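You operate a simulated robot arm through the tools that you are given. There is no shell and no other tool.

You are at the controls of a simulated two-armed robot. One attempt, no reset.

Task
Run the snarled wire back, then wind it on again at Slow.
Fine: dial to Slow before either run; back onto the green spool first; switch the teal board off at the end; the guard stays shut.

The check looks at the end state, three seconds after you hand in, the way a careful person would. Anything else that was tipped, shoved, dropped, spilled or broken makes it a failure.

Robot
Two 7-joint arms with fingered hands on one trunk that stands fixed in place. Base frame: the origin is at the foot of the trunk, x ahead of it, y to its left, z up. Lengths are in m, angles in degrees, forces in N, time in s.
The left shoulder is at [0.07, 0.139, 1.156], the right one opposite. With the tool pointing down near the work surface each hand reaches from about 0.46 to 0.84 m from the base axis, measured 20 degrees to its own side. Payload 3.9 kg a hand.
Tool frame (each hand has its own): the origin (TCP) lies between the finger pads and is the grasp point; the fingertips stand 0.029 m ahead of it; z points along the fingers, y is the line along which they close. The gripper opens to 0.1 m; its body begins 0.034 m behind the TCP. The gripper is a hand of 5 fingers: y runs from the thumb to the fingers, the wrist lies at [-0.015, -0.105, -0.177] in the tool frame, and closing takes about 1.5 s.
Orientation is that of the tool frame in the base frame, as [roll, pitch, yaw] about the fixed x, y, z axes, in that order (R = Rz(yaw) Ry(pitch) Rx(roll)). With the fingers straight down and the wrist toward the robot, the tool's x, y and z point along [0, 1, 0], [1, 0, 0] and [0, 0, -1] of the base frame.

Tools
- The arms move only by the tool nudge_tool. It takes "left_deltas", "right_deltas" or both (then of equal length, played together; a hand with none holds still); each is a list that holds one entry, the list of rows, each a list of 6 numbers: the shift along the tool's x, y, z in m, then the turn, a rotation vector about the tool's x, y, z in degrees. In form: [[[x, y, z, ax, ay, az], ...]]. A call has 1 to 20 rows; each row shifts and turns the commanded pose from where the row before left it, along the tool's axes as they then stand. "left_grip" and "right_grip" are, for a hand that has rows, the opening in per cent of the stroke, from 0 (shut) to 100 (fully open), set as the call begins (left out, the last holds). Rows are played at 5 a second. More than 0.05 m and 8.6 degrees between two rows, or a gripper value outside its range, and nothing of the call is played. A pose out of reach is approached as far as the arm can. The call stops where the force on the tool passes 40 N (or 10 N more than at its start, if that is more) or the arm is blocked; 0.2 s more then pass. Each finger travels about 0.153 m/s and halts on what it meets, pressing with about 29 N; the grip force reading is that of the motor and also rises with nothing between the fingers. The clock runs only during rows and for 0.2 s after the last one: add rows that do not move to give the fingers time. It gives the time, the measured TCP pose, the force on the tool (base axes), the opening and the grip force at its end, in the units of the frame above (readings bear some noise), with the torque about the TCP (base axes, N m) and any sound that the robot's microphone picked up, and new pictures: "show" is both (left out), scene, wrist or none (wrist: the cameras of the hands that moved).
- Cameras (640 x 400 px; columns grow to the right, rows downward): "scene" is now at [0.1255, 0.0533, 1.4864]; the picture's right is [0.58, -0.82, 0.00], its down [-0.40, -0.28, -0.88] and it looks along [0.71, 0.51, -0.48] (base axes); focal length 332 px, centre (320, 200). "left" rides on the left gripper at [-0.066, -0.086, -0.121] in its tool frame; the picture's right is [-0.76, -0.31, 0.58], its down [0.59, -0.70, 0.40] and it looks along [0.28, 0.64, 0.71] (tool axes); focal length 247 px, centre (320, 200). "right" rides on the right gripper at [0.066, -0.086, -0.121] in its tool frame; the picture's right is [-0.76, 0.31, -0.58], its down [-0.59, -0.70, 0.40] and it looks along [-0.28, 0.64, 0.71] (tool axes); focal length 247 px, centre (320, 200). There is no depth. A picture from a camera that has moved, and an enlarged one, comes with that camera's place and axes in the base frame and with its lens.
- lift_body(by): slides the trunk up (or, below 0, down) by that many m; the arms and the scene camera ride with it, the base frame stays. It gives what a move gives, with no picture.
- finger_targets(index, middle, ring, little, thumb_bend, thumb_turn, hand): sets how far each is bent, from 0 (flat) to 1 (curled in); at 0.3 the hand is open as for a grip, at 0.7 the pads meet at the TCP. One left out holds its place. A second passes; each finger stops where it meets its share of the squeeze, and holds until it gets a number again. A gripper value or a shape takes the hand back. It gives what a move gives, with no picture; readings hold the bend of each and the force on index, middle, ring, little, thumb and palm. thumb_turn goes from beside the hand (0) to across from the fingers (1), as for a grip.
- set_grasp(shape, hand): the hand has 5 fingers and takes this shape, open, in about a second: jaw (thumb against the fingers, like two jaws); tri (thumb and two fingers); tip (a fingertip pinch); poke (one finger out to press); point (the index stretched); flat (the hand flat); cup (the hand cupped); fist (a fist). The gripper value then closes the fingers along that shape, each until it touches; the sizes above hold for jaw. It gives what a move gives, with no picture.
- aim_head(pan, tilt): turns the head with the scene camera to pan (to the left, within 86 degrees either way) and tilt (down, from -29 to 69), counted from straight ahead of the robot. It gives what a move gives, and a new picture of the scene camera.
- zoom(camera, box): a new picture of the part [left, top, right, bottom] of that camera's present view, enlarged. The clock stands still meanwhile.
- finish_job(): hands the job in; it is judged then, once.

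Places have to be worked out from the pictures, the camera data and where the tool is seen. Open the grippers and draw the arms clear of the work before you hand the job in, unless the task says otherwise.

The tools are called after "Call:" as a command line: name --argument value ..., lists and objects as JSON in quotes. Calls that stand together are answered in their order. nudge_tool: Moves the arms, as the interface text tells. Its arguments: {"type":"object","properties":{"left_deltas":{"type":"array","items":{"type":"array","items":{"type":"array","items":{"type":"number"}}}},"left_grip":{"type":"number"},"right_deltas":{"type":"array","items":{"type":"array","items":{"type":"array","items":{"type":"number"}}}},"right_grip":{"type":"number"},"show":{"type":"string","enum":["both","scene","wrist","none"]}},"required":[]} The other tools are called the same way: lift_body (by) moves the trunk up or down; set_grasp (shape, hand) gives the hand a shape; finger_targets (index, middle, ring, little, thumb_bend, thumb_turn, hand) moves the fingers one by one; aim_head (pan, tilt) turns the head that bears the scene camera; zoom (camera, box) takes an enlarged picture of a part of a camera's view; finish_job () hands the job in.

At the start:

```text
t: 0.0
left_tcp_pos: [0.2708, 0.4584, 1.2612]
left_tcp_rot: [-180.0, 0.0, 131.8]
left_force: [-0.7, 0.3, -0.7]
left_ft_torque: [-0.02, 0.0, -0.04]
left_width: 0.1
left_finger_force: 0.1
left_shape: jaw
left_bend: [0.3, 0.3, 0.3, 0.3, 0.3, 0.98]
left_finger forces: [0.0, 0.1, 0.0, 0.0, 0.0, 0.0]
right_tcp_pos: [0.4595, 0.1333, 1.1622]
right_tcp_rot: [-179.9, 0.0, 131.8]
right_force: [-0.7, 0.7, 0.3]
right_ft_torque: [0.0, 0.01, 0.0]
right_width: 0.0997
right_finger_force: 0.1
right_shape: jaw
right_bend: [0.3, 0.3, 0.3, 0.3, 0.3, 0.98]
right_finger forces: [0.0, 0.1, 0.1, 0.0, 0.0, 0.0]
trunk travel left (down, up): [-0.798, 0.042]
head pan, tilt (commanded): [35.3, 28.9]
```

scene: 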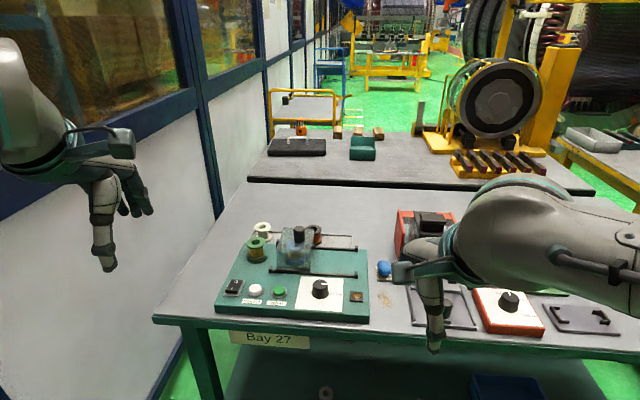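
right: 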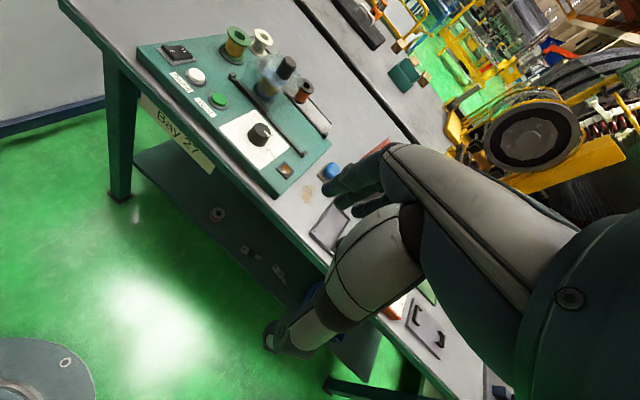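
left: 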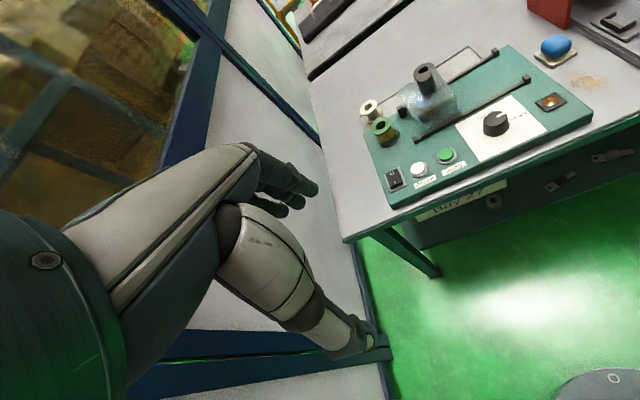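

I start by looking closely at the teal board from each camera to read its labels and layout.

Call:
zoom --camera "scene" --box '[200, 210, 380, 330]'

Call:
zoom --camera "left" --box '[340, 40, 600, 220]'

Call:
zoom --camera "right" --box '[130, 20, 340, 200]'

```text
3.33 times, centred on (290, 270) of scene
camera zoom: at [0.1255, 0.0533, 1.4864], right [0.58, -0.82, 0.0], down [-0.4, -0.28, -0.88], along [0.71, 0.51, -0.48], focal length 1106 px, centre (420, -33)
```

zoom: 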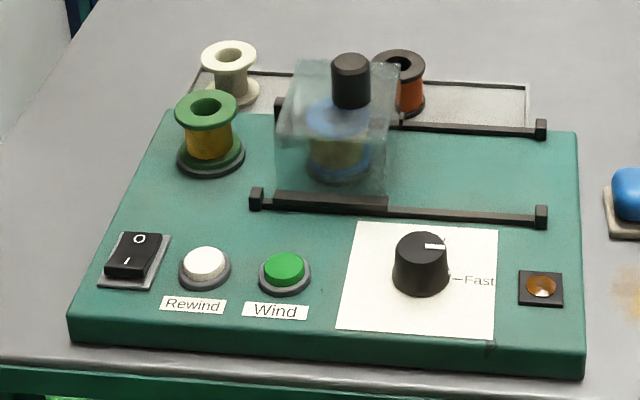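

```text
2.22 times, centred on (470, 130) of left
camera zoom: at [0.2503, 0.3513, 1.3812], right [0.28, -0.77, -0.58], down [-0.92, -0.03, -0.4], along [0.29, 0.64, -0.71], focal length 549 px, centre (-13, 356)
```

zoom: 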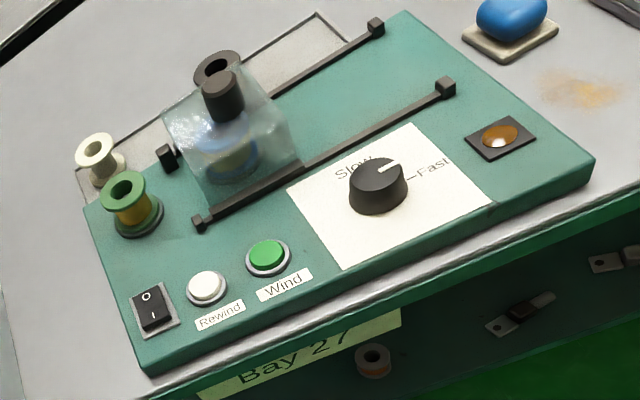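

```text
2.22 times, centred on (235, 110) of right
camera zoom: at [0.3529, 0.1245, 1.283], right [0.73, -0.36, 0.58], down [-0.13, -0.91, -0.4], along [0.67, 0.22, -0.71], focal length 549 px, centre (509, 400)
```

zoom: 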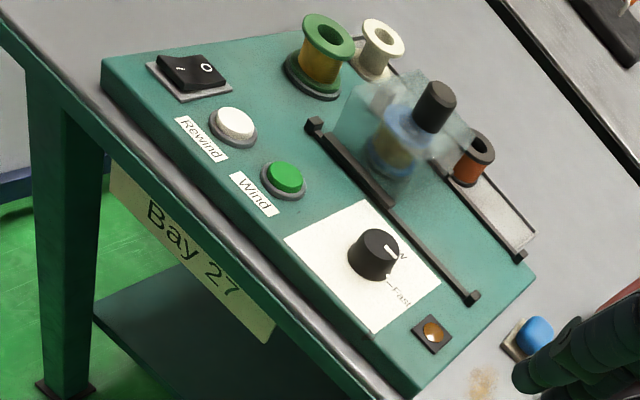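

The teal board carries an O/I rocker, the Rewind and Wind buttons, a Slow/Fast dial, a lamp and the guarded spools. I'll zoom tighter on the dial, the switch and the spools to learn their present states.

Call:
zoom --camera "left" --box '[460, 90, 570, 160]'

Call:
zoom --camera "left" --box '[370, 140, 480, 210]'

Call:
zoom --camera "scene" --box '[240, 215, 340, 280]'

Call:
zoom --camera "scene" --box '[215, 265, 295, 315]'

Call:
zoom --camera "scene" --box '[290, 265, 370, 315]'

```text
5.71 times, centred on (515, 125) of left
camera zoom: at [0.2503, 0.3513, 1.3812], right [0.28, -0.77, -0.58], down [-0.92, -0.03, -0.4], along [0.29, 0.64, -0.71], focal length 1411 px, centre (-794, 629)
```

zoom: 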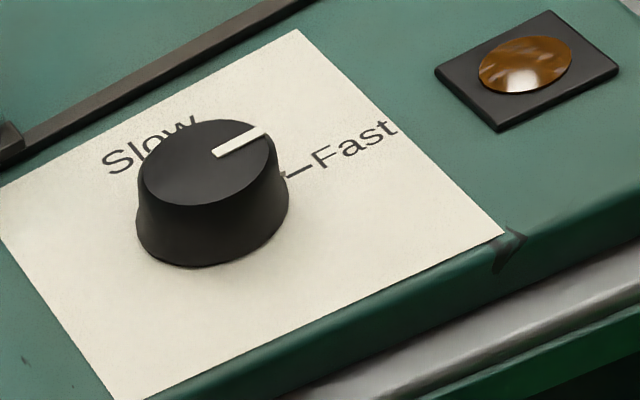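

```text
5.71 times, centred on (425, 175) of left
camera zoom: at [0.2503, 0.3513, 1.3812], right [0.28, -0.77, -0.58], down [-0.92, -0.03, -0.4], along [0.29, 0.64, -0.71], focal length 1411 px, centre (-280, 343)
```

zoom: 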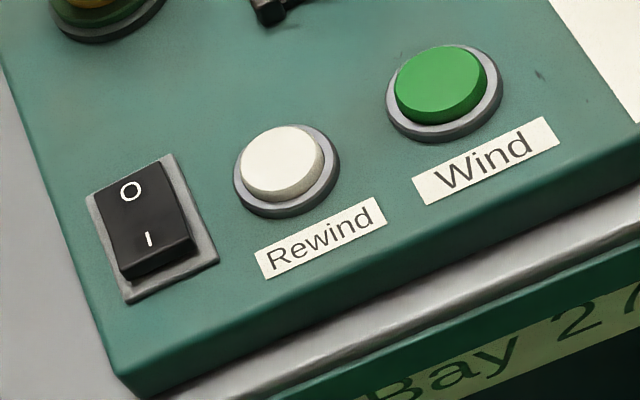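

```text
6.15 times, centred on (290, 248) of scene
camera zoom: at [0.1255, 0.0533, 1.4864], right [0.58, -0.82, 0.0], down [-0.4, -0.28, -0.88], along [0.71, 0.51, -0.48], focal length 2041 px, centre (505, -92)
```

zoom: 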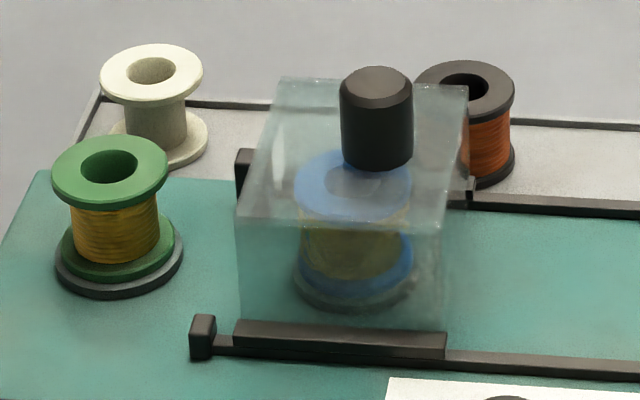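

```text
8.00 times, centred on (255, 290) of scene
camera zoom: at [0.1255, 0.0533, 1.4864], right [0.58, -0.82, 0.0], down [-0.4, -0.28, -0.88], along [0.71, 0.51, -0.48], focal length 2654 px, centre (840, -520)
```

zoom: 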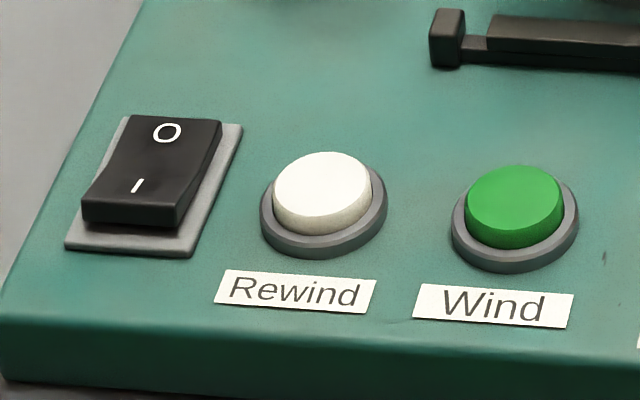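

```text
8.00 times, centred on (330, 290) of scene
camera zoom: at [0.1255, 0.0533, 1.4864], right [0.58, -0.82, 0.0], down [-0.4, -0.28, -0.88], along [0.71, 0.51, -0.48], focal length 2654 px, centre (240, -520)
```

zoom: 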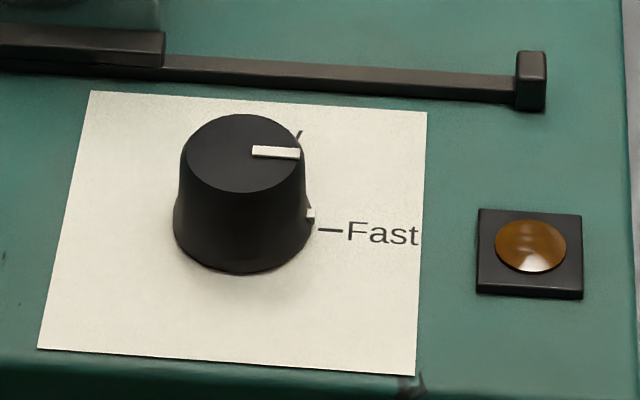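

The rocker stands with its I end raised (off), the dial points at Fast and the lamp is dark. I judge the knob top to be near [0.61, 0.40, 0.93]. I aim the head at the board, and move the right arm back and turn it so its camera watches the board.

Call:
aim_head --pan 36 --tilt 42

Call:
nudge_tool --right_deltas '[[[-0.0176, -0.0291, -0.01, 0, 0, 0], [-0.0176, -0.0291, -0.01, 0, 0, 0], [-0.0176, -0.0291, -0.01, 0, 0, 0], [-0.0176, -0.0291, -0.01, 0, 0, 0], [0, 0, 0, 0, 0, -7], [0, 0, 0, 0, 0, -7], [0, 0, 0, 0, 0, -7], [0, 0, 0, 0, 0, -7], [0, 0, 0, 0, 0, -7], [0, 0, 0, 0, 0, -7]]]' --show "both"

```text
t: 0.8
left_tcp_pos: [0.2706, 0.4581, 1.2607]
left_tcp_rot: [-180.0, 0.0, 131.9]
left_force: [0.9, -0.3, -0.2]
left_ft_torque: [0.0, 0.0, 0.01]
left_width: 0.0997
left_finger_force: 0.0
left_shape: jaw
left_bend: [0.3, 0.3, 0.3, 0.3, 0.3, 0.98]
left_finger forces: [0.0, 0.0, 0.0, 0.0, 0.1, 0.1]
right_tcp_pos: [0.4605, 0.1326, 1.1622]
right_tcp_rot: [-180.0, 0.1, 131.8]
right_force: [-0.9, 0.3, 0.8]
right_ft_torque: [-0.01, 0.03, 0.0]
right_width: 0.0998
right_finger_force: 0.1
right_shape: jaw
right_bend: [0.3, 0.3, 0.3, 0.3, 0.3, 0.98]
right_finger forces: [0.0, 0.0, 0.1, 0.0, 0.0, 0.0]
trunk travel left (down, up): [-0.798, 0.042]
head pan, tilt (commanded): [36.0, 42.0]
camera scene: at [0.119, 0.05, 1.4664], right [0.59, -0.81, 0.0], down [-0.54, -0.39, -0.74], along [0.6, 0.44, -0.67], focal length 332 px, centre (320, 200)
```

scene: 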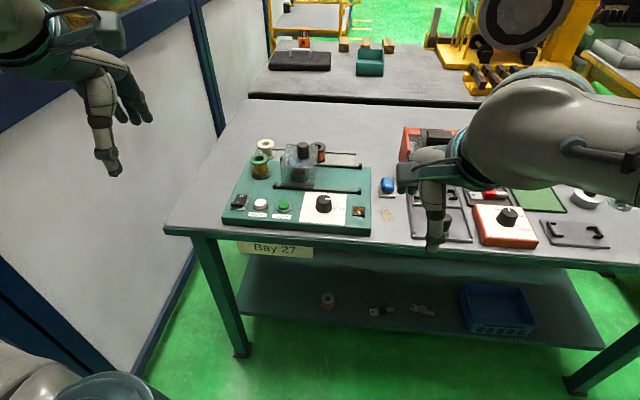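

```text
t: 3.0
left_tcp_pos: [0.2705, 0.4571, 1.26]
left_tcp_rot: [-179.9, -0.1, 131.8]
left_force: [-0.7, -0.9, -1.0]
left_ft_torque: [-0.03, 0.06, -0.01]
left_width: 0.0998
left_finger_force: 0.0
left_shape: jaw
left_bend: [0.3, 0.3, 0.3, 0.3, 0.3, 0.98]
left_finger forces: [0.0, 0.1, 0.0, 0.0, 0.0, 0.0]
right_tcp_pos: [0.4215, 0.0026, 1.2009]
right_tcp_rot: [-179.9, 0.0, 174.0]
right_force: [0.2, 0.1, 0.7]
right_ft_torque: [0.01, 0.05, 0.0]
right_width: 0.1002
right_finger_force: 0.1
right_shape: jaw
right_bend: [0.3, 0.3, 0.3, 0.3, 0.3, 0.98]
right_finger forces: [0.0, 0.0, 0.1, 0.0, 0.1, 0.0]
trunk travel left (down, up): [-0.798, 0.042]
head pan, tilt (commanded): [36.0, 42.0]
camera scene: at [0.1197, 0.0499, 1.4663], right [0.59, -0.81, 0.0], down [-0.54, -0.39, -0.74], along [0.6, 0.44, -0.67], focal length 332 px, centre (320, 200)
camera right: at [0.3474, -0.0759, 1.3227], right [0.79, 0.23, 0.58], down [0.51, -0.76, -0.4], along [0.35, 0.61, -0.71], focal length 247 px, centre (320, 200)
```

scene: 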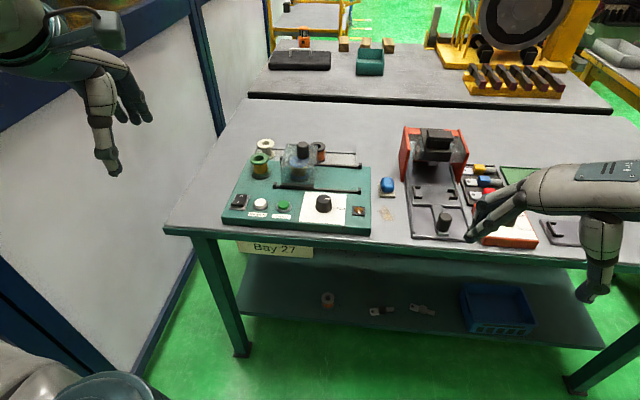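
right: 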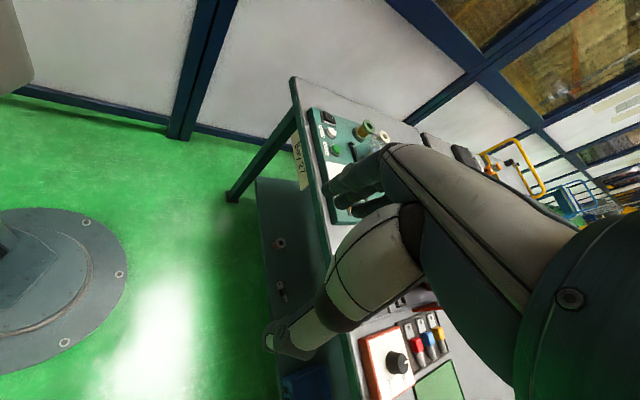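

The right arm is clear now. I shape the left hand to a three-finger pinch while still in free air, to see how it looks before I approach.

Call:
set_grasp --hand "left" --shape "tri"

Call:
nudge_tool --left_deltas '[[[-0.026, 0.0245, 0.012, 0, 0, 2], [-0.026, 0.0245, 0.012, 0, 0, 2], [-0.026, 0.0245, 0.012, 0, 0, 2], [-0.026, 0.0245, 0.012, 0, 0, 2], [-0.026, 0.0245, 0.012, 0, 0, 2], [-0.026, 0.0245, 0.012, 0, 0, 2], [-0.026, 0.0245, 0.012, 0, 0, 0], [-0.026, 0.0245, 0.012, 0, 0, 0]]]' --show "both"

```text
t: 3.9
left_tcp_pos: [0.2693, 0.4569, 1.2595]
left_tcp_rot: [-180.0, 0.1, 131.7]
left_force: [0.1, 0.3, 0.4]
left_ft_torque: [0.02, -0.01, 0.0]
left_width: 0.0998
left_finger_force: 0.1
left_shape: tri
left_bend: [0.3, 0.3, 0.99, 0.99, 0.3, 0.98]
left_finger forces: [0.1, 0.0, 0.0, 0.0, 0.1, 0.1]
right_tcp_pos: [0.4213, 0.0025, 1.2014]
right_tcp_rot: [180.0, 0.0, 173.8]
right_force: [0.6, 0.5, 0.0]
right_ft_torque: [-0.01, -0.02, 0.0]
right_width: 0.0999
right_finger_force: 0.0
right_shape: jaw
right_bend: [0.3, 0.3, 0.3, 0.3, 0.3, 0.98]
right_finger forces: [0.0, 0.1, 0.0, 0.1, 0.0, 0.0]
trunk travel left (down, up): [-0.798, 0.042]
head pan, tilt (commanded): [36.0, 42.0]
```

```text
t: 5.7
left_tcp_pos: [0.4199, 0.4424, 1.1963]
left_tcp_rot: [179.9, 0.0, 119.8]
left_force: [-0.2, -0.1, 0.2]
left_ft_torque: [-0.01, 0.03, 0.01]
left_width: 0.1001
left_finger_force: 0.0
left_shape: tri
left_bend: [0.3, 0.3, 0.99, 0.99, 0.3, 0.98]
left_finger forces: [0.1, 0.1, 0.0, 0.0, 0.0, 0.0]
left hand out of reach, approached as far as the arm can: row 4, 5, 6, 7, 8
right_tcp_pos: [0.4206, 0.0026, 1.2027]
right_tcp_rot: [180.0, 0.0, 173.8]
right_force: [0.8, 0.0, -0.4]
right_ft_torque: [0.04, -0.02, 0.04]
right_width: 0.0999
right_finger_force: 0.2
right_shape: jaw
right_bend: [0.3, 0.3, 0.3, 0.3, 0.3, 0.98]
right_finger forces: [0.0, 0.0, 0.0, 0.0, 0.0, 0.0]
trunk travel left (down, up): [-0.798, 0.042]
head pan, tilt (commanded): [36.0, 42.0]
camera scene: at [0.1183, 0.0497, 1.4664], right [0.59, -0.81, 0.0], down [-0.54, -0.39, -0.74], along [0.6, 0.44, -0.67], focal length 332 px, centre (320, 200)
camera left: at [0.3785, 0.3425, 1.3166], right [0.11, -0.81, -0.58], down [-0.9, 0.16, -0.4], along [0.42, 0.56, -0.71], focal length 247 px, centre (320, 200)
```

scene: 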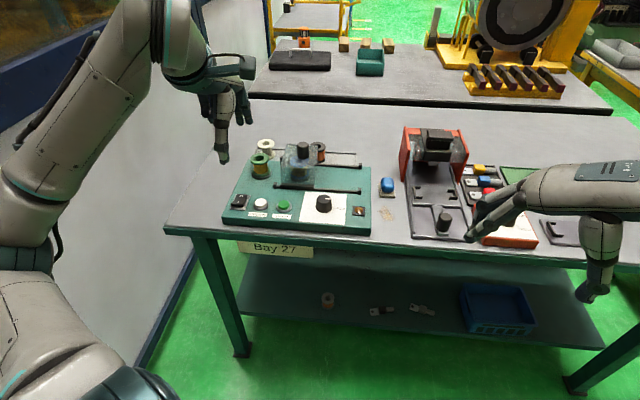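
left: 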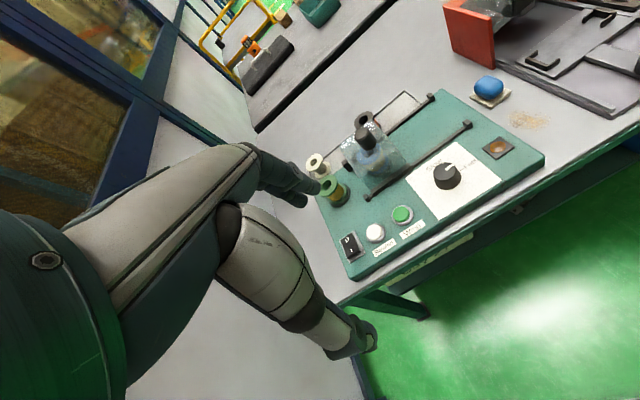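

The reply says the hand stopped short at [0.42, 0.44, 1.20] because fingers-down is out of reach that high. I lower the command a little, still well above the board, to find out where the commanded pose now stands.

Call:
nudge_tool --left_deltas '[[[0, 0, 0.02, 0, 0, 0], [0, 0, 0.02, 0, 0, 0]]]' --show "none"

```text
t: 6.2
left_tcp_pos: [0.4197, 0.4429, 1.1551]
left_tcp_rot: [-179.9, 0.1, 119.8]
left_force: [0.0, -0.1, -0.1]
left_ft_torque: [-0.01, 0.01, -0.02]
left_width: 0.1002
left_finger_force: 0.0
left_shape: tri
left_bend: [0.3, 0.3, 0.99, 0.99, 0.3, 0.98]
left_finger forces: [0.1, 0.1, 0.0, 0.0, 0.0, 0.1]
right_tcp_pos: [0.4212, 0.0022, 1.2022]
right_tcp_rot: [-180.0, -0.1, 173.8]
right_force: [0.9, 0.1, -0.9]
right_ft_torque: [0.02, -0.03, 0.0]
right_width: 0.1
right_finger_force: 0.2
right_shape: jaw
right_bend: [0.3, 0.3, 0.3, 0.3, 0.3, 0.98]
right_finger forces: [0.0, 0.1, 0.0, 0.0, 0.1, 0.1]
trunk travel left (down, up): [-0.798, 0.042]
head pan, tilt (commanded): [36.0, 42.0]
```

The command follows the pose actually reached, so I can go on from here. I move on lower and outward towards above the dial, aiming for TCP near [0.56, 0.41, 1.08].

Call:
nudge_tool --left_deltas '[[[0, 0, 0.025, 0, 0, 0], [0, 0, 0.025, 0, 0, 0], [-0.0196, 0.021, 0.005, 0, 0, 0], [-0.0196, 0.021, 0.005, 0, 0, 0], [-0.0196, 0.021, 0.005, 0, 0, 0], [-0.0196, 0.021, 0.005, 0, 0, 0], [-0.0196, 0.021, 0.005, 0, 0, 0]]]' --show "both"

```text
t: 7.8
left_tcp_pos: [0.4338, 0.462, 1.0787]
left_tcp_rot: [-180.0, 0.0, 119.7]
left_force: [-0.4, 0.1, 0.0]
left_ft_torque: [0.02, 0.01, -0.01]
left_width: 0.0999
left_finger_force: 0.1
left_shape: tri
left_bend: [0.3, 0.3, 0.99, 0.99, 0.3, 0.98]
left_finger forces: [0.0, 0.0, 0.0, 0.0, 0.0, 0.0]
left hand out of reach, approached as far as the arm can: row 3, 4, 5, 6, 7
right_tcp_pos: [0.4208, 0.0018, 1.2026]
right_tcp_rot: [180.0, 0.0, 173.8]
right_force: [-0.9, -1.0, 0.7]
right_ft_torque: [0.01, -0.06, -0.03]
right_width: 0.0997
right_finger_force: 0.0
right_shape: jaw
right_bend: [0.3, 0.3, 0.3, 0.3, 0.3, 0.98]
right_finger forces: [0.0, 0.0, 0.0, 0.0, 0.0, 0.1]
trunk travel left (down, up): [-0.798, 0.042]
head pan, tilt (commanded): [36.0, 42.0]
camera scene: at [0.1191, 0.0502, 1.4664], right [0.59, -0.81, 0.0], down [-0.54, -0.39, -0.74], along [0.6, 0.44, -0.67], focal length 332 px, centre (320, 200)
camera left: at [0.3921, 0.363, 1.2011], right [0.11, -0.81, -0.58], down [-0.9, 0.16, -0.4], along [0.42, 0.56, -0.71], focal length 247 px, centre (320, 200)
```

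scene: 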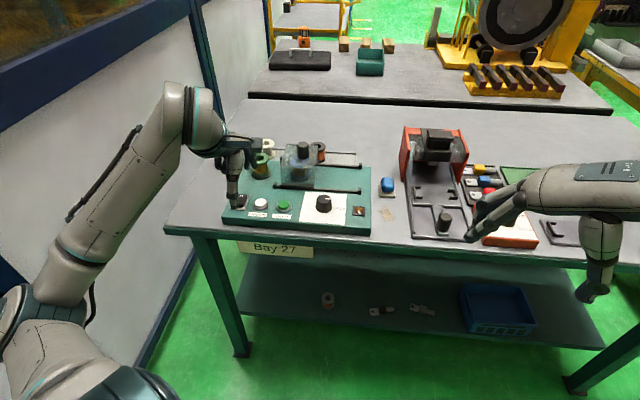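
left: 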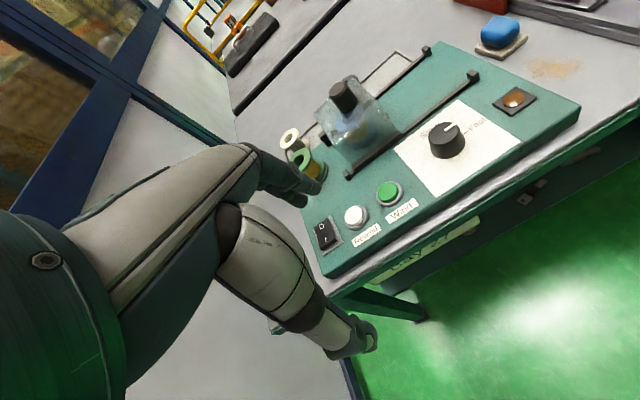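

The arm still halts short, so some joint is at its limit. I test small moves separately, first straight out along the tool's y, staying at this safe height.

Call:
nudge_tool --left_deltas '[[[0, 0.02, 0, 0, 0, 0], [0, 0.02, 0, 0, 0, 0]]]' --show "none"

Call:
nudge_tool --left_deltas '[[[-0.02, 0, 0, 0, 0, 0], [-0.02, 0, 0, 0, 0, 0]]]' --show "none"

```text
t: 8.4
left_tcp_pos: [0.4472, 0.492, 1.0778]
left_tcp_rot: [180.0, -0.1, 119.8]
left_force: [-0.5, 0.1, -1.3]
left_ft_torque: [0.01, 0.01, -0.01]
left_width: 0.0997
left_finger_force: 0.1
left_shape: tri
left_bend: [0.3, 0.3, 0.99, 0.99, 0.3, 0.98]
left_finger forces: [0.1, 0.0, 0.0, 0.0, 0.0, 0.1]
left hand out of reach, approached as far as the arm can: row 1, 2
right_tcp_pos: [0.4224, 0.0033, 1.2012]
right_tcp_rot: [-180.0, 0.0, 173.8]
right_force: [-0.1, 0.3, -0.3]
right_ft_torque: [-0.02, -0.04, -0.02]
right_width: 0.0998
right_finger_force: 0.1
right_shape: jaw
right_bend: [0.3, 0.3, 0.3, 0.3, 0.3, 0.98]
right_finger forces: [0.0, 0.0, 0.0, 0.0, 0.1, 0.0]
trunk travel left (down, up): [-0.798, 0.042]
head pan, tilt (commanded): [36.0, 42.0]
```

```text
t: 9.1
left_tcp_pos: [0.4375, 0.4703, 1.0764]
left_tcp_rot: [-179.9, -0.1, 119.8]
left_force: [-0.6, 0.4, -0.6]
left_ft_torque: [-0.01, 0.01, 0.0]
left_width: 0.0997
left_finger_force: 0.1
left_shape: tri
left_bend: [0.3, 0.3, 0.99, 0.99, 0.3, 0.98]
left_finger forces: [0.0, 0.0, 0.0, 0.0, 0.1, 0.0]
left hand out of reach, approached as far as the arm can: row 1, 2
right_tcp_pos: [0.4215, 0.0026, 1.2026]
right_tcp_rot: [-180.0, 0.0, 173.8]
right_force: [-0.5, 0.3, 0.2]
right_ft_torque: [0.0, -0.03, 0.01]
right_width: 0.0997
right_finger_force: 0.1
right_shape: jaw
right_bend: [0.3, 0.3, 0.3, 0.3, 0.3, 0.98]
right_finger forces: [0.0, 0.1, 0.1, 0.0, 0.0, 0.0]
trunk travel left (down, up): [-0.798, 0.042]
head pan, tilt (commanded): [36.0, 42.0]
```

The hand slides along a limit rather than outward. I try turning the hand about its own axis to see whether a different yaw frees it.

Call:
nudge_tool --left_deltas '[[[0, 0, 0, 0, 0, -8], [0, 0, 0, 0, 0, -8], [0, 0.02, 0, 0, 0, 0], [0, 0.02, 0, 0, 0, 0]]]' --show "none"

Call:
nudge_tool --left_deltas '[[[0, 0, 0, 0, 0, 8], [0, 0, 0, 0, 0, 8], [0, 0, 0, 0, 0, 8], [0, 0, 0, 0, 0, 8], [0, 0.02, 0, 0, 0, 0], [0, 0.02, 0, 0, 0, 0]]]' --show "none"

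```text
t: 10.1
left_tcp_pos: [0.4163, 0.5153, 1.0734]
left_tcp_rot: [180.0, 0.0, 135.8]
left_force: [-0.1, -0.2, -0.4]
left_ft_torque: [0.02, 0.0, -0.01]
left_width: 0.0999
left_finger_force: 0.0
left_shape: tri
left_bend: [0.3, 0.3, 0.99, 0.99, 0.3, 0.98]
left_finger forces: [0.0, 0.0, 0.0, 0.1, 0.1, 0.1]
left hand out of reach, approached as far as the arm can: row 1, 2, 3, 4
right_tcp_pos: [0.4201, 0.0038, 1.2019]
right_tcp_rot: [180.0, 0.0, 173.7]
right_force: [-0.6, 0.6, -0.1]
right_ft_torque: [0.0, -0.02, -0.01]
right_width: 0.0996
right_finger_force: 0.1
right_shape: jaw
right_bend: [0.3, 0.3, 0.3, 0.3, 0.3, 0.98]
right_finger forces: [0.1, 0.0, 0.1, 0.0, 0.1, 0.0]
trunk travel left (down, up): [-0.798, 0.042]
head pan, tilt (commanded): [36.0, 42.0]
```

```text
t: 11.4
left_tcp_pos: [0.4554, 0.5251, 1.0743]
left_tcp_rot: [179.9, 0.0, 103.8]
left_force: [-0.2, -0.3, 0.0]
left_ft_torque: [-0.01, 0.0, 0.01]
left_width: 0.0997
left_finger_force: 0.1
left_shape: tri
left_bend: [0.3, 0.3, 0.99, 0.99, 0.3, 0.98]
left_finger forces: [0.0, 0.0, 0.0, 0.0, 0.0, 0.1]
right_tcp_pos: [0.4224, 0.0028, 1.2006]
right_tcp_rot: [-179.9, 0.0, 173.8]
right_force: [0.7, 0.2, -0.3]
right_ft_torque: [-0.01, 0.03, -0.02]
right_width: 0.1
right_finger_force: 0.0
right_shape: jaw
right_bend: [0.3, 0.3, 0.3, 0.3, 0.3, 0.98]
right_finger forces: [0.0, 0.1, 0.0, 0.0, 0.0, 0.0]
trunk travel left (down, up): [-0.798, 0.042]
head pan, tilt (commanded): [36.0, 42.0]
```

A smaller yaw frees the arm. I turn the hand on to about yaw 80 and move out to just short of the dial, still at z about 1.07.

Call:
nudge_tool --left_deltas '[[[0, 0, 0, 0, 0, 8], [0, 0, 0, 0, 0, 8], [0, 0, 0, 0, 0, 8], [-0.017, 0.0243, 0, 0, 0, 0], [-0.017, 0.0243, 0, 0, 0, 0], [-0.017, 0.0243, 0, 0, 0, 0], [-0.017, 0.0243, 0, 0, 0, 0], [-0.017, 0.0243, 0, 0, 0, 0]]]' --show "both"

```text
t: 13.2
left_tcp_pos: [0.5604, 0.4181, 1.0739]
left_tcp_rot: [180.0, 0.0, 79.9]
left_force: [0.6, 0.5, 0.5]
left_ft_torque: [-0.01, 0.0, -0.04]
left_width: 0.0998
left_finger_force: 0.1
left_shape: tri
left_bend: [0.3, 0.3, 0.99, 0.99, 0.3, 0.98]
left_finger forces: [0.1, 0.1, 0.0, 0.0, 0.1, 0.0]
right_tcp_pos: [0.423, 0.002, 1.2022]
right_tcp_rot: [179.9, 0.0, 173.8]
right_force: [0.0, -0.8, 0.0]
right_ft_torque: [0.02, -0.01, -0.01]
right_width: 0.0998
right_finger_force: 0.1
right_shape: jaw
right_bend: [0.3, 0.3, 0.3, 0.3, 0.3, 0.98]
right_finger forces: [0.0, 0.1, 0.0, 0.0, 0.0, 0.0]
trunk travel left (down, up): [-0.798, 0.042]
head pan, tilt (commanded): [36.0, 42.0]
camera scene: at [0.12, 0.0489, 1.4663], right [0.59, -0.81, 0.0], down [-0.54, -0.39, -0.74], along [0.6, 0.44, -0.67], focal length 332 px, centre (320, 200)
camera left: at [0.4638, 0.3689, 1.1949], right [-0.44, -0.69, -0.58], down [-0.59, 0.7, -0.4], along [0.68, 0.17, -0.71], focal length 247 px, centre (320, 200)
```

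scene: 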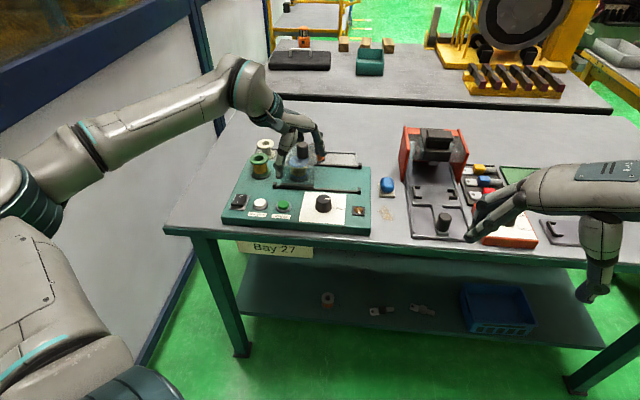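
left: 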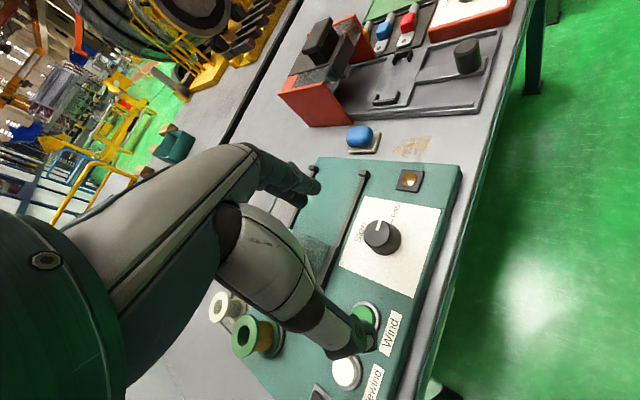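

The hand is now over the board at [0.560, 0.418, 1.074]. I zoom in to refine the dial position and to see the hand against the board.

Call:
zoom --camera "left" --box '[330, 160, 470, 260]'

Call:
zoom --camera "scene" --box '[210, 90, 390, 240]'

Call:
zoom --camera "right" --box '[280, 80, 440, 240]'

```text
4.00 times, centred on (400, 210) of left
camera zoom: at [0.4638, 0.3689, 1.1949], right [-0.44, -0.69, -0.58], down [-0.59, 0.7, -0.4], along [0.68, 0.17, -0.71], focal length 988 px, centre (0, 160)
```

zoom: 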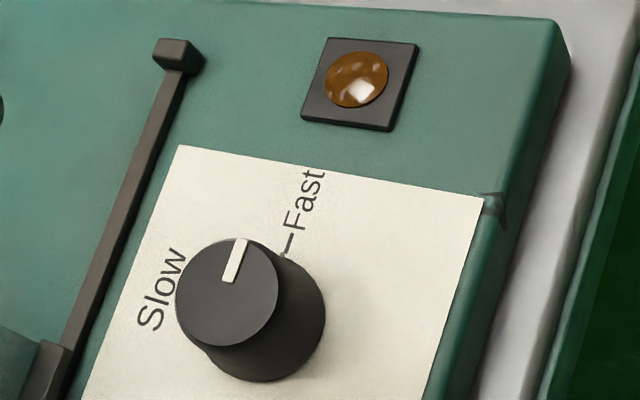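

```text
2.67 times, centred on (300, 165) of scene
camera zoom: at [0.12, 0.0489, 1.4663], right [0.59, -0.81, 0.0], down [-0.54, -0.39, -0.74], along [0.6, 0.44, -0.67], focal length 885 px, centre (373, 293)
```

zoom: 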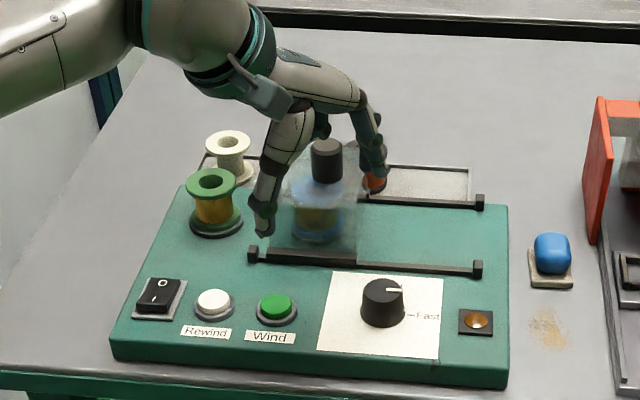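

```text
2.50 times, centred on (360, 160) of right
camera zoom: at [0.3474, -0.0765, 1.3226], right [0.79, 0.22, 0.58], down [0.51, -0.76, -0.4], along [0.35, 0.61, -0.71], focal length 617 px, centre (220, 300)
```

zoom: 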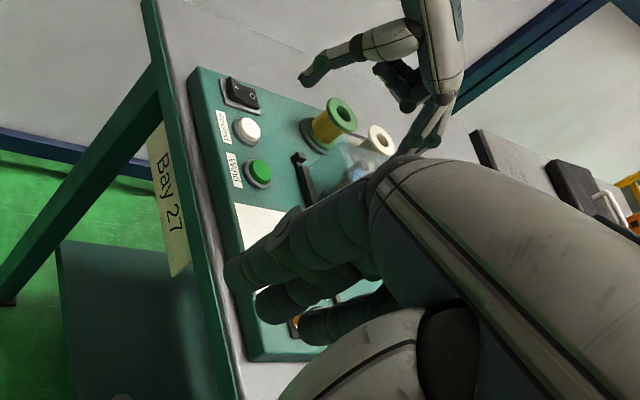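

The dial reads Fast at about −60° in the base frame, and "Slow" sits about 90° counter-clockwise of it at +30°. The knob centre is near [0.614, 0.398] and its top near z 0.926. I move above the knob at z about 1.02 and see how far the hand can turn counter-clockwise there.

Call:
nudge_tool --left_deltas '[[[-0.0026, 0.0141, 0.0135, 0, 0, 0], [-0.0026, 0.0141, 0.0135, 0, 0, 0], [-0.0026, 0.0141, 0.0135, 0, 0, 0], [-0.0026, 0.0141, 0.0135, 0, 0, 0], [0, 0, 0, 0, 0, -8], [0, 0, 0, 0, 0, -8], [0, 0, 0, 0, 0, -8], [0, 0, 0, 0, 0, -8]]]' --left_grip 70 --show "both"

```text
t: 15.1
left_tcp_pos: [0.6167, 0.453, 1.0407]
left_tcp_rot: [-179.0, 0.5, 110.1]
left_force: [0.0, -0.5, 1.0]
left_ft_torque: [-0.02, 0.01, 0.0]
left_width: 0.0703
left_finger_force: 0.1
left_shape: tri
left_bend: [0.41, 0.35, 0.99, 0.99, 0.3, 0.99]
left_finger forces: [0.0, 0.0, 0.0, 0.0, 0.0, 0.0]
left hand out of reach, approached as far as the arm can: row 5, 7, 8
right_tcp_pos: [0.4197, 0.0039, 1.2005]
right_tcp_rot: [-179.9, 0.1, 173.9]
right_force: [0.1, -0.1, 0.9]
right_ft_torque: [0.01, 0.0, -0.01]
right_width: 0.0997
right_finger_force: 0.1
right_shape: jaw
right_bend: [0.3, 0.3, 0.3, 0.3, 0.3, 0.98]
right_finger forces: [0.0, 0.0, 0.0, 0.0, 0.1, 0.0]
trunk travel left (down, up): [-0.798, 0.042]
head pan, tilt (commanded): [36.0, 42.0]
camera scene: at [0.1184, 0.0517, 1.4663], right [0.59, -0.81, 0.0], down [-0.54, -0.39, -0.74], along [0.6, 0.44, -0.67], focal length 332 px, centre (320, 200)
camera left: at [0.5608, 0.3636, 1.1643], right [-0.04, -0.82, -0.57], down [-0.87, 0.31, -0.39], along [0.5, 0.48, -0.73], focal length 247 px, centre (320, 200)
```

scene: 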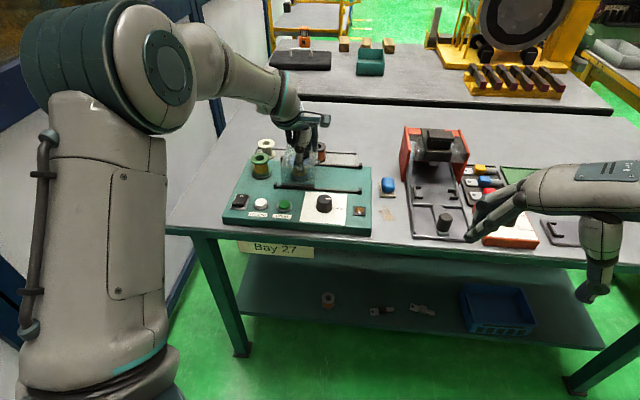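
left: 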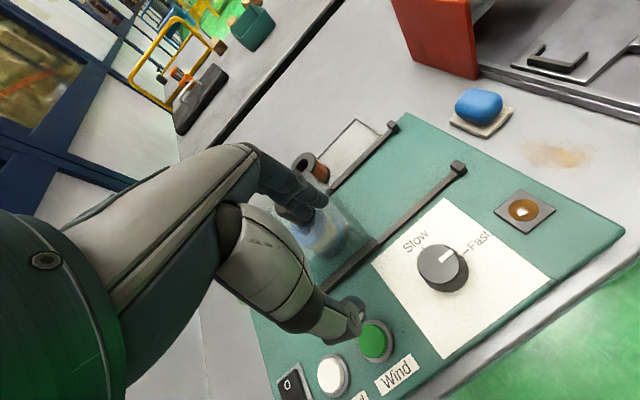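

At yaw 110 the arm drifted off to [0.617, 0.453, 1.041], so that is its limit here, and I will work in two bites at lower yaw. I first move up and off the guard, then turn back through yaw 80 towards 40 and watch whether it stays in reach.

Call:
nudge_tool --left_deltas '[[[-0.0242, -0.0142, -0.005, 0, 0, 0], [-0.0242, -0.0142, -0.005, 0, 0, 0], [0, 0, 0, -0.25, 0.125, 8], [0, 0, 0, -0.25, 0.125, 8], [0, 0, 0, -0.25, 0.125, 8], [0, 0, 0, -0.25, 0.125, 8], [0, 0, 0, 0, 0, 8], [0, 0, 0, 0, 0, 8], [0, 0, 0, 0, 0, 8], [0, 0, 0, 0, 0, 8]]]' --show "both"

```text
t: 17.2
left_tcp_pos: [0.6136, 0.4477, 1.0753]
left_tcp_rot: [179.6, -1.0, 47.7]
left_force: [-0.4, 0.2, -0.9]
left_ft_torque: [0.02, -0.01, 0.02]
left_width: 0.07
left_finger_force: 0.3
left_shape: tri
left_bend: [0.41, 0.35, 0.99, 0.99, 0.3, 0.99]
left_finger forces: [0.0, 0.0, 0.1, 0.0, 0.0, 0.0]
left hand out of reach, approached as far as the arm can: row 1, 2
right_tcp_pos: [0.4213, 0.0024, 1.2021]
right_tcp_rot: [-180.0, 0.0, 173.7]
right_force: [0.2, -0.5, -0.9]
right_ft_torque: [-0.03, 0.0, 0.0]
right_width: 0.0999
right_finger_force: 0.0
right_shape: jaw
right_bend: [0.3, 0.3, 0.3, 0.3, 0.3, 0.98]
right_finger forces: [0.0, 0.0, 0.0, 0.0, 0.1, 0.1]
trunk travel left (down, up): [-0.798, 0.042]
head pan, tilt (commanded): [36.0, 42.0]
camera scene: at [0.1197, 0.05, 1.4663], right [0.59, -0.81, 0.0], down [-0.54, -0.39, -0.74], along [0.6, 0.44, -0.67], focal length 332 px, centre (320, 200)
camera left: at [0.5033, 0.4556, 1.1947], right [-0.73, -0.35, -0.59], down [-0.12, 0.91, -0.39], along [0.68, -0.21, -0.7], focal length 247 px, centre (320, 200)
```

scene: 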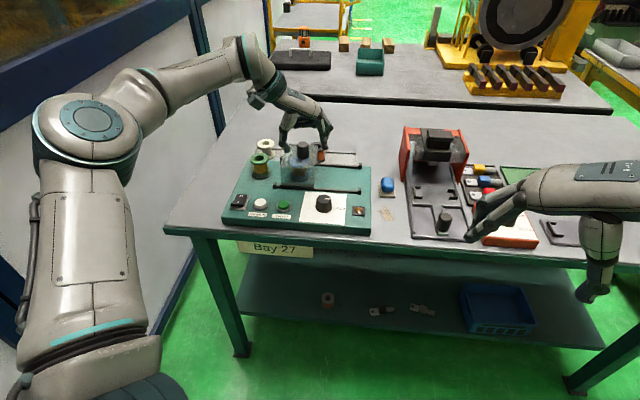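
left: 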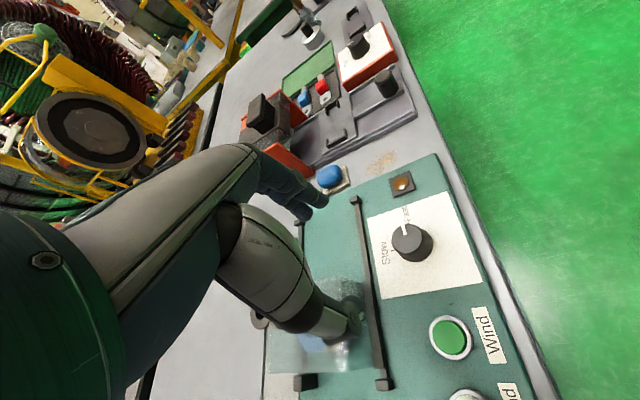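

Yaw 48 is well in reach. I level the slight tilt, move over the knob and come down to z about 1.02 for a close look.

Call:
nudge_tool --left_deltas '[[[-0.0121, 0.011, 0, 0.13, -0.33, 0], [-0.0121, 0.011, 0, 0.13, -0.33, 0], [-0.0121, 0.011, 0, 0.13, -0.33, 0], [0, 0, 0.025, 0, 0, 0], [0, 0, 0.025, 0, 0, 0]]]' --show "both"

Call:
zoom --camera "scene" --box '[220, 110, 380, 240]'

Call:
zoom --camera "left" --box '[270, 150, 450, 350]'

```text
t: 18.4
left_tcp_pos: [0.6124, 0.399, 1.0248]
left_tcp_rot: [-180.0, 0.0, 47.8]
left_force: [-0.6, -0.8, -0.3]
left_ft_torque: [-0.01, 0.01, -0.01]
left_width: 0.0703
left_finger_force: 0.1
left_shape: tri
left_bend: [0.41, 0.35, 0.99, 0.99, 0.3, 0.99]
left_finger forces: [0.0, 0.0, 0.0, 0.0, 0.0, 0.0]
right_tcp_pos: [0.4216, 0.0029, 1.2004]
right_tcp_rot: [180.0, 0.0, 173.9]
right_force: [0.7, 0.5, -0.6]
right_ft_torque: [0.01, 0.01, 0.01]
right_width: 0.0999
right_finger_force: 0.0
right_shape: jaw
right_bend: [0.3, 0.3, 0.3, 0.3, 0.3, 0.98]
right_finger forces: [0.1, 0.1, 0.0, 0.0, 0.0, 0.0]
trunk travel left (down, up): [-0.798, 0.042]
head pan, tilt (commanded): [36.0, 42.0]
camera scene: at [0.1195, 0.0504, 1.4663], right [0.59, -0.81, 0.0], down [-0.54, -0.39, -0.74], along [0.6, 0.44, -0.67], focal length 332 px, centre (320, 200)
camera left: at [0.5052, 0.4076, 1.1457], right [-0.74, -0.35, -0.58], down [-0.13, 0.91, -0.4], along [0.67, -0.22, -0.71], focal length 247 px, centre (320, 200)
```

scene: 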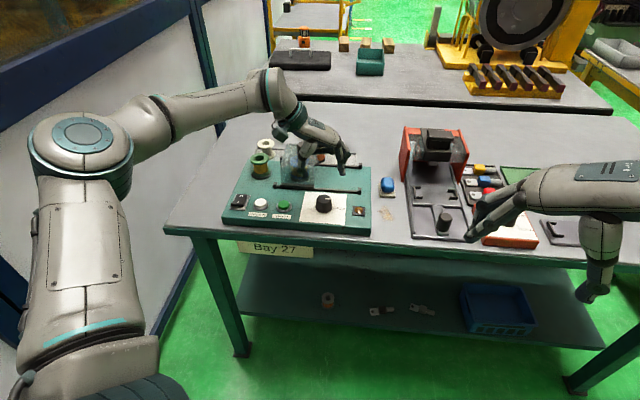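
left: 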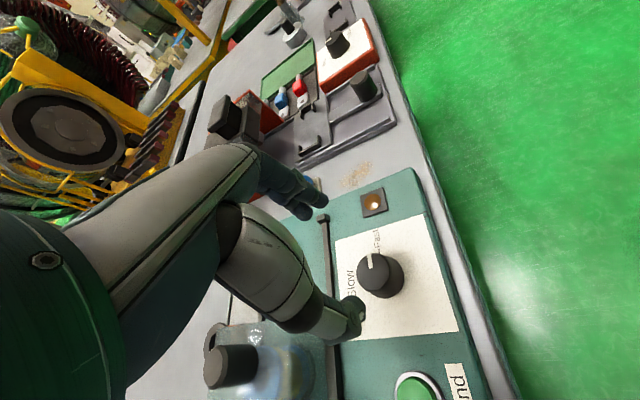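

```text
3.08 times, centred on (300, 175) of scene
camera zoom: at [0.1195, 0.0504, 1.4663], right [0.59, -0.81, 0.0], down [-0.54, -0.39, -0.74], along [0.6, 0.44, -0.67], focal length 1021 px, centre (382, 277)
```

zoom: 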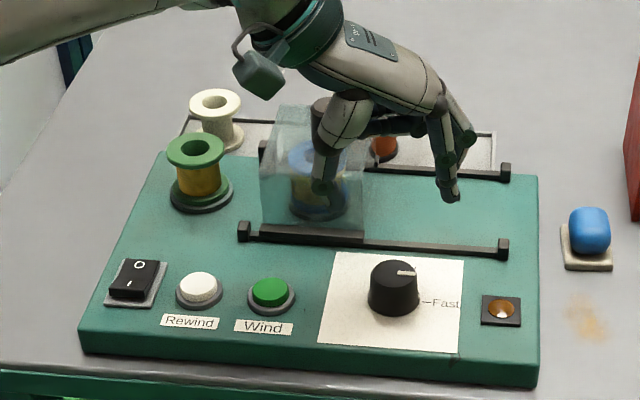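

```text
2.00 times, centred on (360, 250) of left
camera zoom: at [0.5052, 0.4076, 1.1457], right [-0.74, -0.35, -0.58], down [-0.13, 0.91, -0.4], along [0.67, -0.22, -0.71], focal length 494 px, centre (240, 100)
```

zoom: 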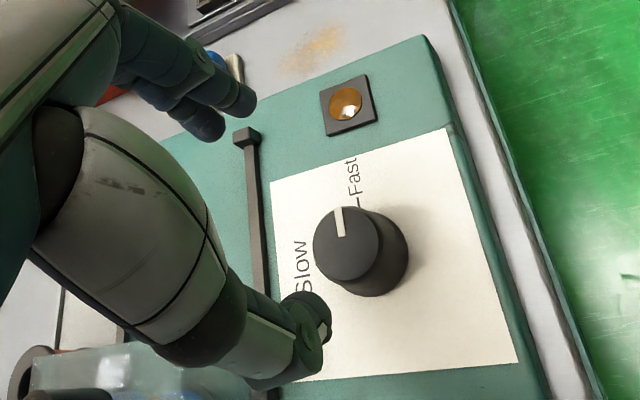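

The knob sits straight below the TCP within about 2 mm (I get about [0.614, 0.400]), with thumb and two fingers on either side. I come down gently to TCP z about 0.93 with the fingers open.

Call:
nudge_tool --left_deltas '[[[0.001, 0.0005, 0.02, 0, 0, 0], [0.0005, 0, 0.02, 0, 0, 0], [0, 0, 0.02, 0, 0, 0], [0, 0, 0.018, 0, 0, 0], [0, 0, 0.015, 0, 0, 0]]]' --show "both"

Call:
zoom --camera "scene" --box '[220, 110, 380, 240]'

Call:
zoom --camera "left" --box '[220, 170, 420, 300]'

```text
t: 19.6
left_tcp_pos: [0.614, 0.3996, 0.9325]
left_tcp_rot: [-179.9, 0.0, 47.8]
left_force: [0.6, -0.1, 0.5]
left_ft_torque: [-0.02, 0.02, 0.0]
left_width: 0.0701
left_finger_force: 0.0
left_shape: tri
left_bend: [0.41, 0.35, 0.99, 0.99, 0.3, 0.99]
left_finger forces: [0.1, 0.1, 0.1, 0.0, 0.0, 0.1]
right_tcp_pos: [0.4205, 0.0016, 1.2007]
right_tcp_rot: [-180.0, 0.0, 173.7]
right_force: [-0.2, -0.3, -0.3]
right_ft_torque: [0.02, -0.03, 0.02]
right_width: 0.0997
right_finger_force: 0.0
right_shape: jaw
right_bend: [0.3, 0.3, 0.3, 0.3, 0.3, 0.98]
right_finger forces: [0.1, 0.0, 0.0, 0.1, 0.1, 0.0]
trunk travel left (down, up): [-0.798, 0.042]
head pan, tilt (commanded): [36.0, 42.0]
camera scene: at [0.1191, 0.0501, 1.4664], right [0.59, -0.81, 0.0], down [-0.54, -0.39, -0.74], along [0.6, 0.44, -0.67], focal length 332 px, centre (320, 200)
camera left: at [0.5066, 0.4081, 1.0531], right [-0.74, -0.35, -0.58], down [-0.13, 0.91, -0.4], along [0.67, -0.22, -0.71], focal length 247 px, centre (320, 200)
```

scene: 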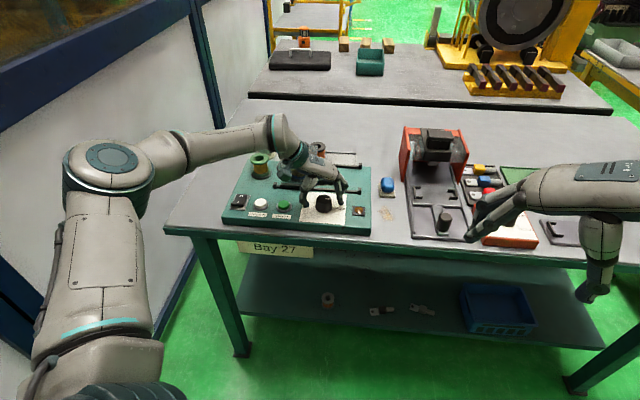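
left: 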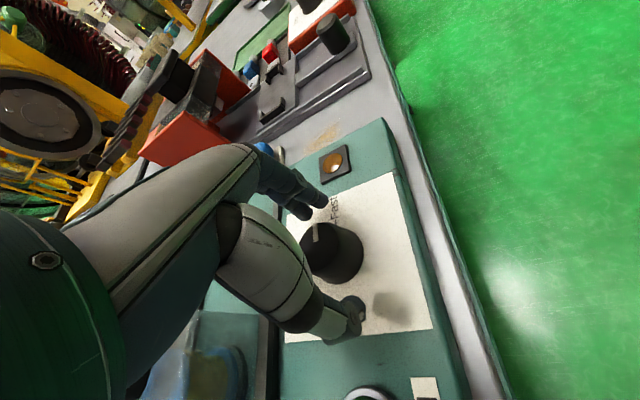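

```text
3.08 times, centred on (300, 175) of scene
camera zoom: at [0.1191, 0.0501, 1.4664], right [0.59, -0.81, 0.0], down [-0.54, -0.39, -0.74], along [0.6, 0.44, -0.67], focal length 1021 px, centre (382, 277)
```

zoom: 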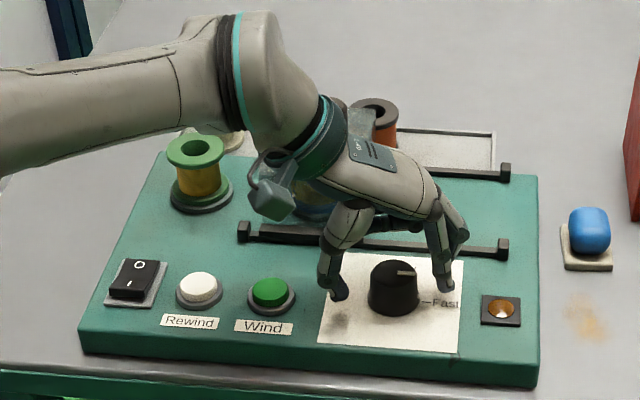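

```text
3.08 times, centred on (320, 235) of left
camera zoom: at [0.5066, 0.4081, 1.0531], right [-0.74, -0.35, -0.58], down [-0.13, 0.91, -0.4], along [0.67, -0.22, -0.71], focal length 760 px, centre (320, 92)
```

zoom: 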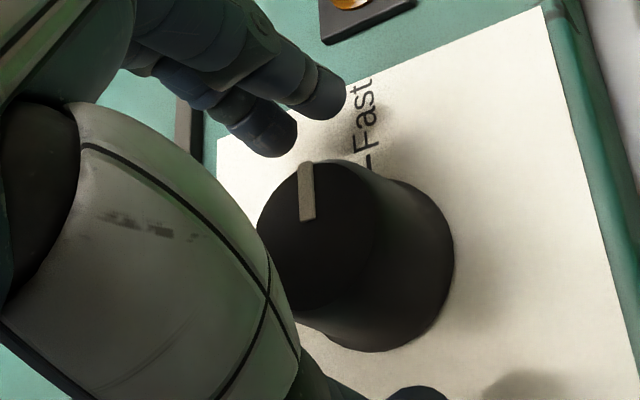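

The fingers straddle the knob centrally with the tips about 1 cm above the plate. I close the grip on the knob, holding still for about 1.5 s.

Call:
nudge_tool --left_deltas '[[[0, 0, 0.002, 0, 0, 0], [0, 0, 0, 0, 0, 0], [0, 0, 0, 0, 0, 0], [0, 0, 0, 0, 0, 0], [0, 0, 0, 0, 0, 0], [0, 0, 0, 0, 0, 0], [0, 0, 0, 0, 0, 0]]]' --left_grip 15 --show "wrist"

Call:
zoom --camera "scene" --box '[220, 110, 380, 240]'

```text
t: 21.2
left_tcp_pos: [0.6147, 0.3994, 0.9295]
left_tcp_rot: [-179.9, -0.1, 47.8]
left_force: [0.9, -3.8, 2.9]
left_ft_torque: [-0.15, -0.1, 0.0]
left_width: 0.0297
left_finger_force: 28.7
left_shape: tri
left_bend: [0.5, 0.5, 1.0, 1.0, 0.46, 1.0]
left_finger forces: [12.5, 16.0, 0.0, 0.0, 25.9, 0.0]
right_tcp_pos: [0.42, 0.0023, 1.2024]
right_tcp_rot: [179.9, 0.0, 173.8]
right_force: [0.3, -0.9, -0.4]
right_ft_torque: [0.0, 0.01, -0.01]
right_width: 0.1
right_finger_force: 0.1
right_shape: jaw
right_bend: [0.3, 0.3, 0.3, 0.3, 0.3, 0.98]
right_finger forces: [0.1, 0.0, 0.0, 0.0, 0.0, 0.0]
trunk travel left (down, up): [-0.798, 0.042]
head pan, tilt (commanded): [36.0, 42.0]
camera left: at [0.5064, 0.4071, 1.052], right [-0.74, -0.35, -0.58], down [-0.13, 0.91, -0.4], along [0.67, -0.22, -0.71], focal length 247 px, centre (320, 200)
```

left: 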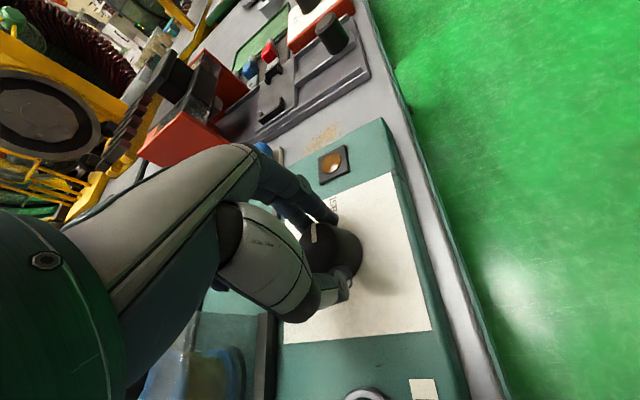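

```text
3.08 times, centred on (300, 175) of scene
camera zoom: at [0.1188, 0.0488, 1.4664], right [0.59, -0.81, 0.0], down [-0.54, -0.39, -0.74], along [0.6, 0.44, -0.67], focal length 1021 px, centre (382, 277)
```

zoom: 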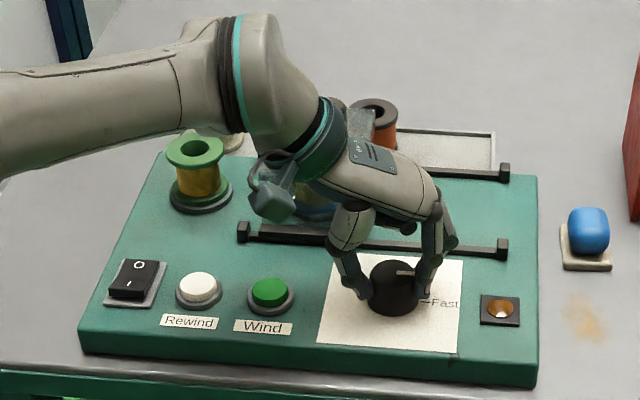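

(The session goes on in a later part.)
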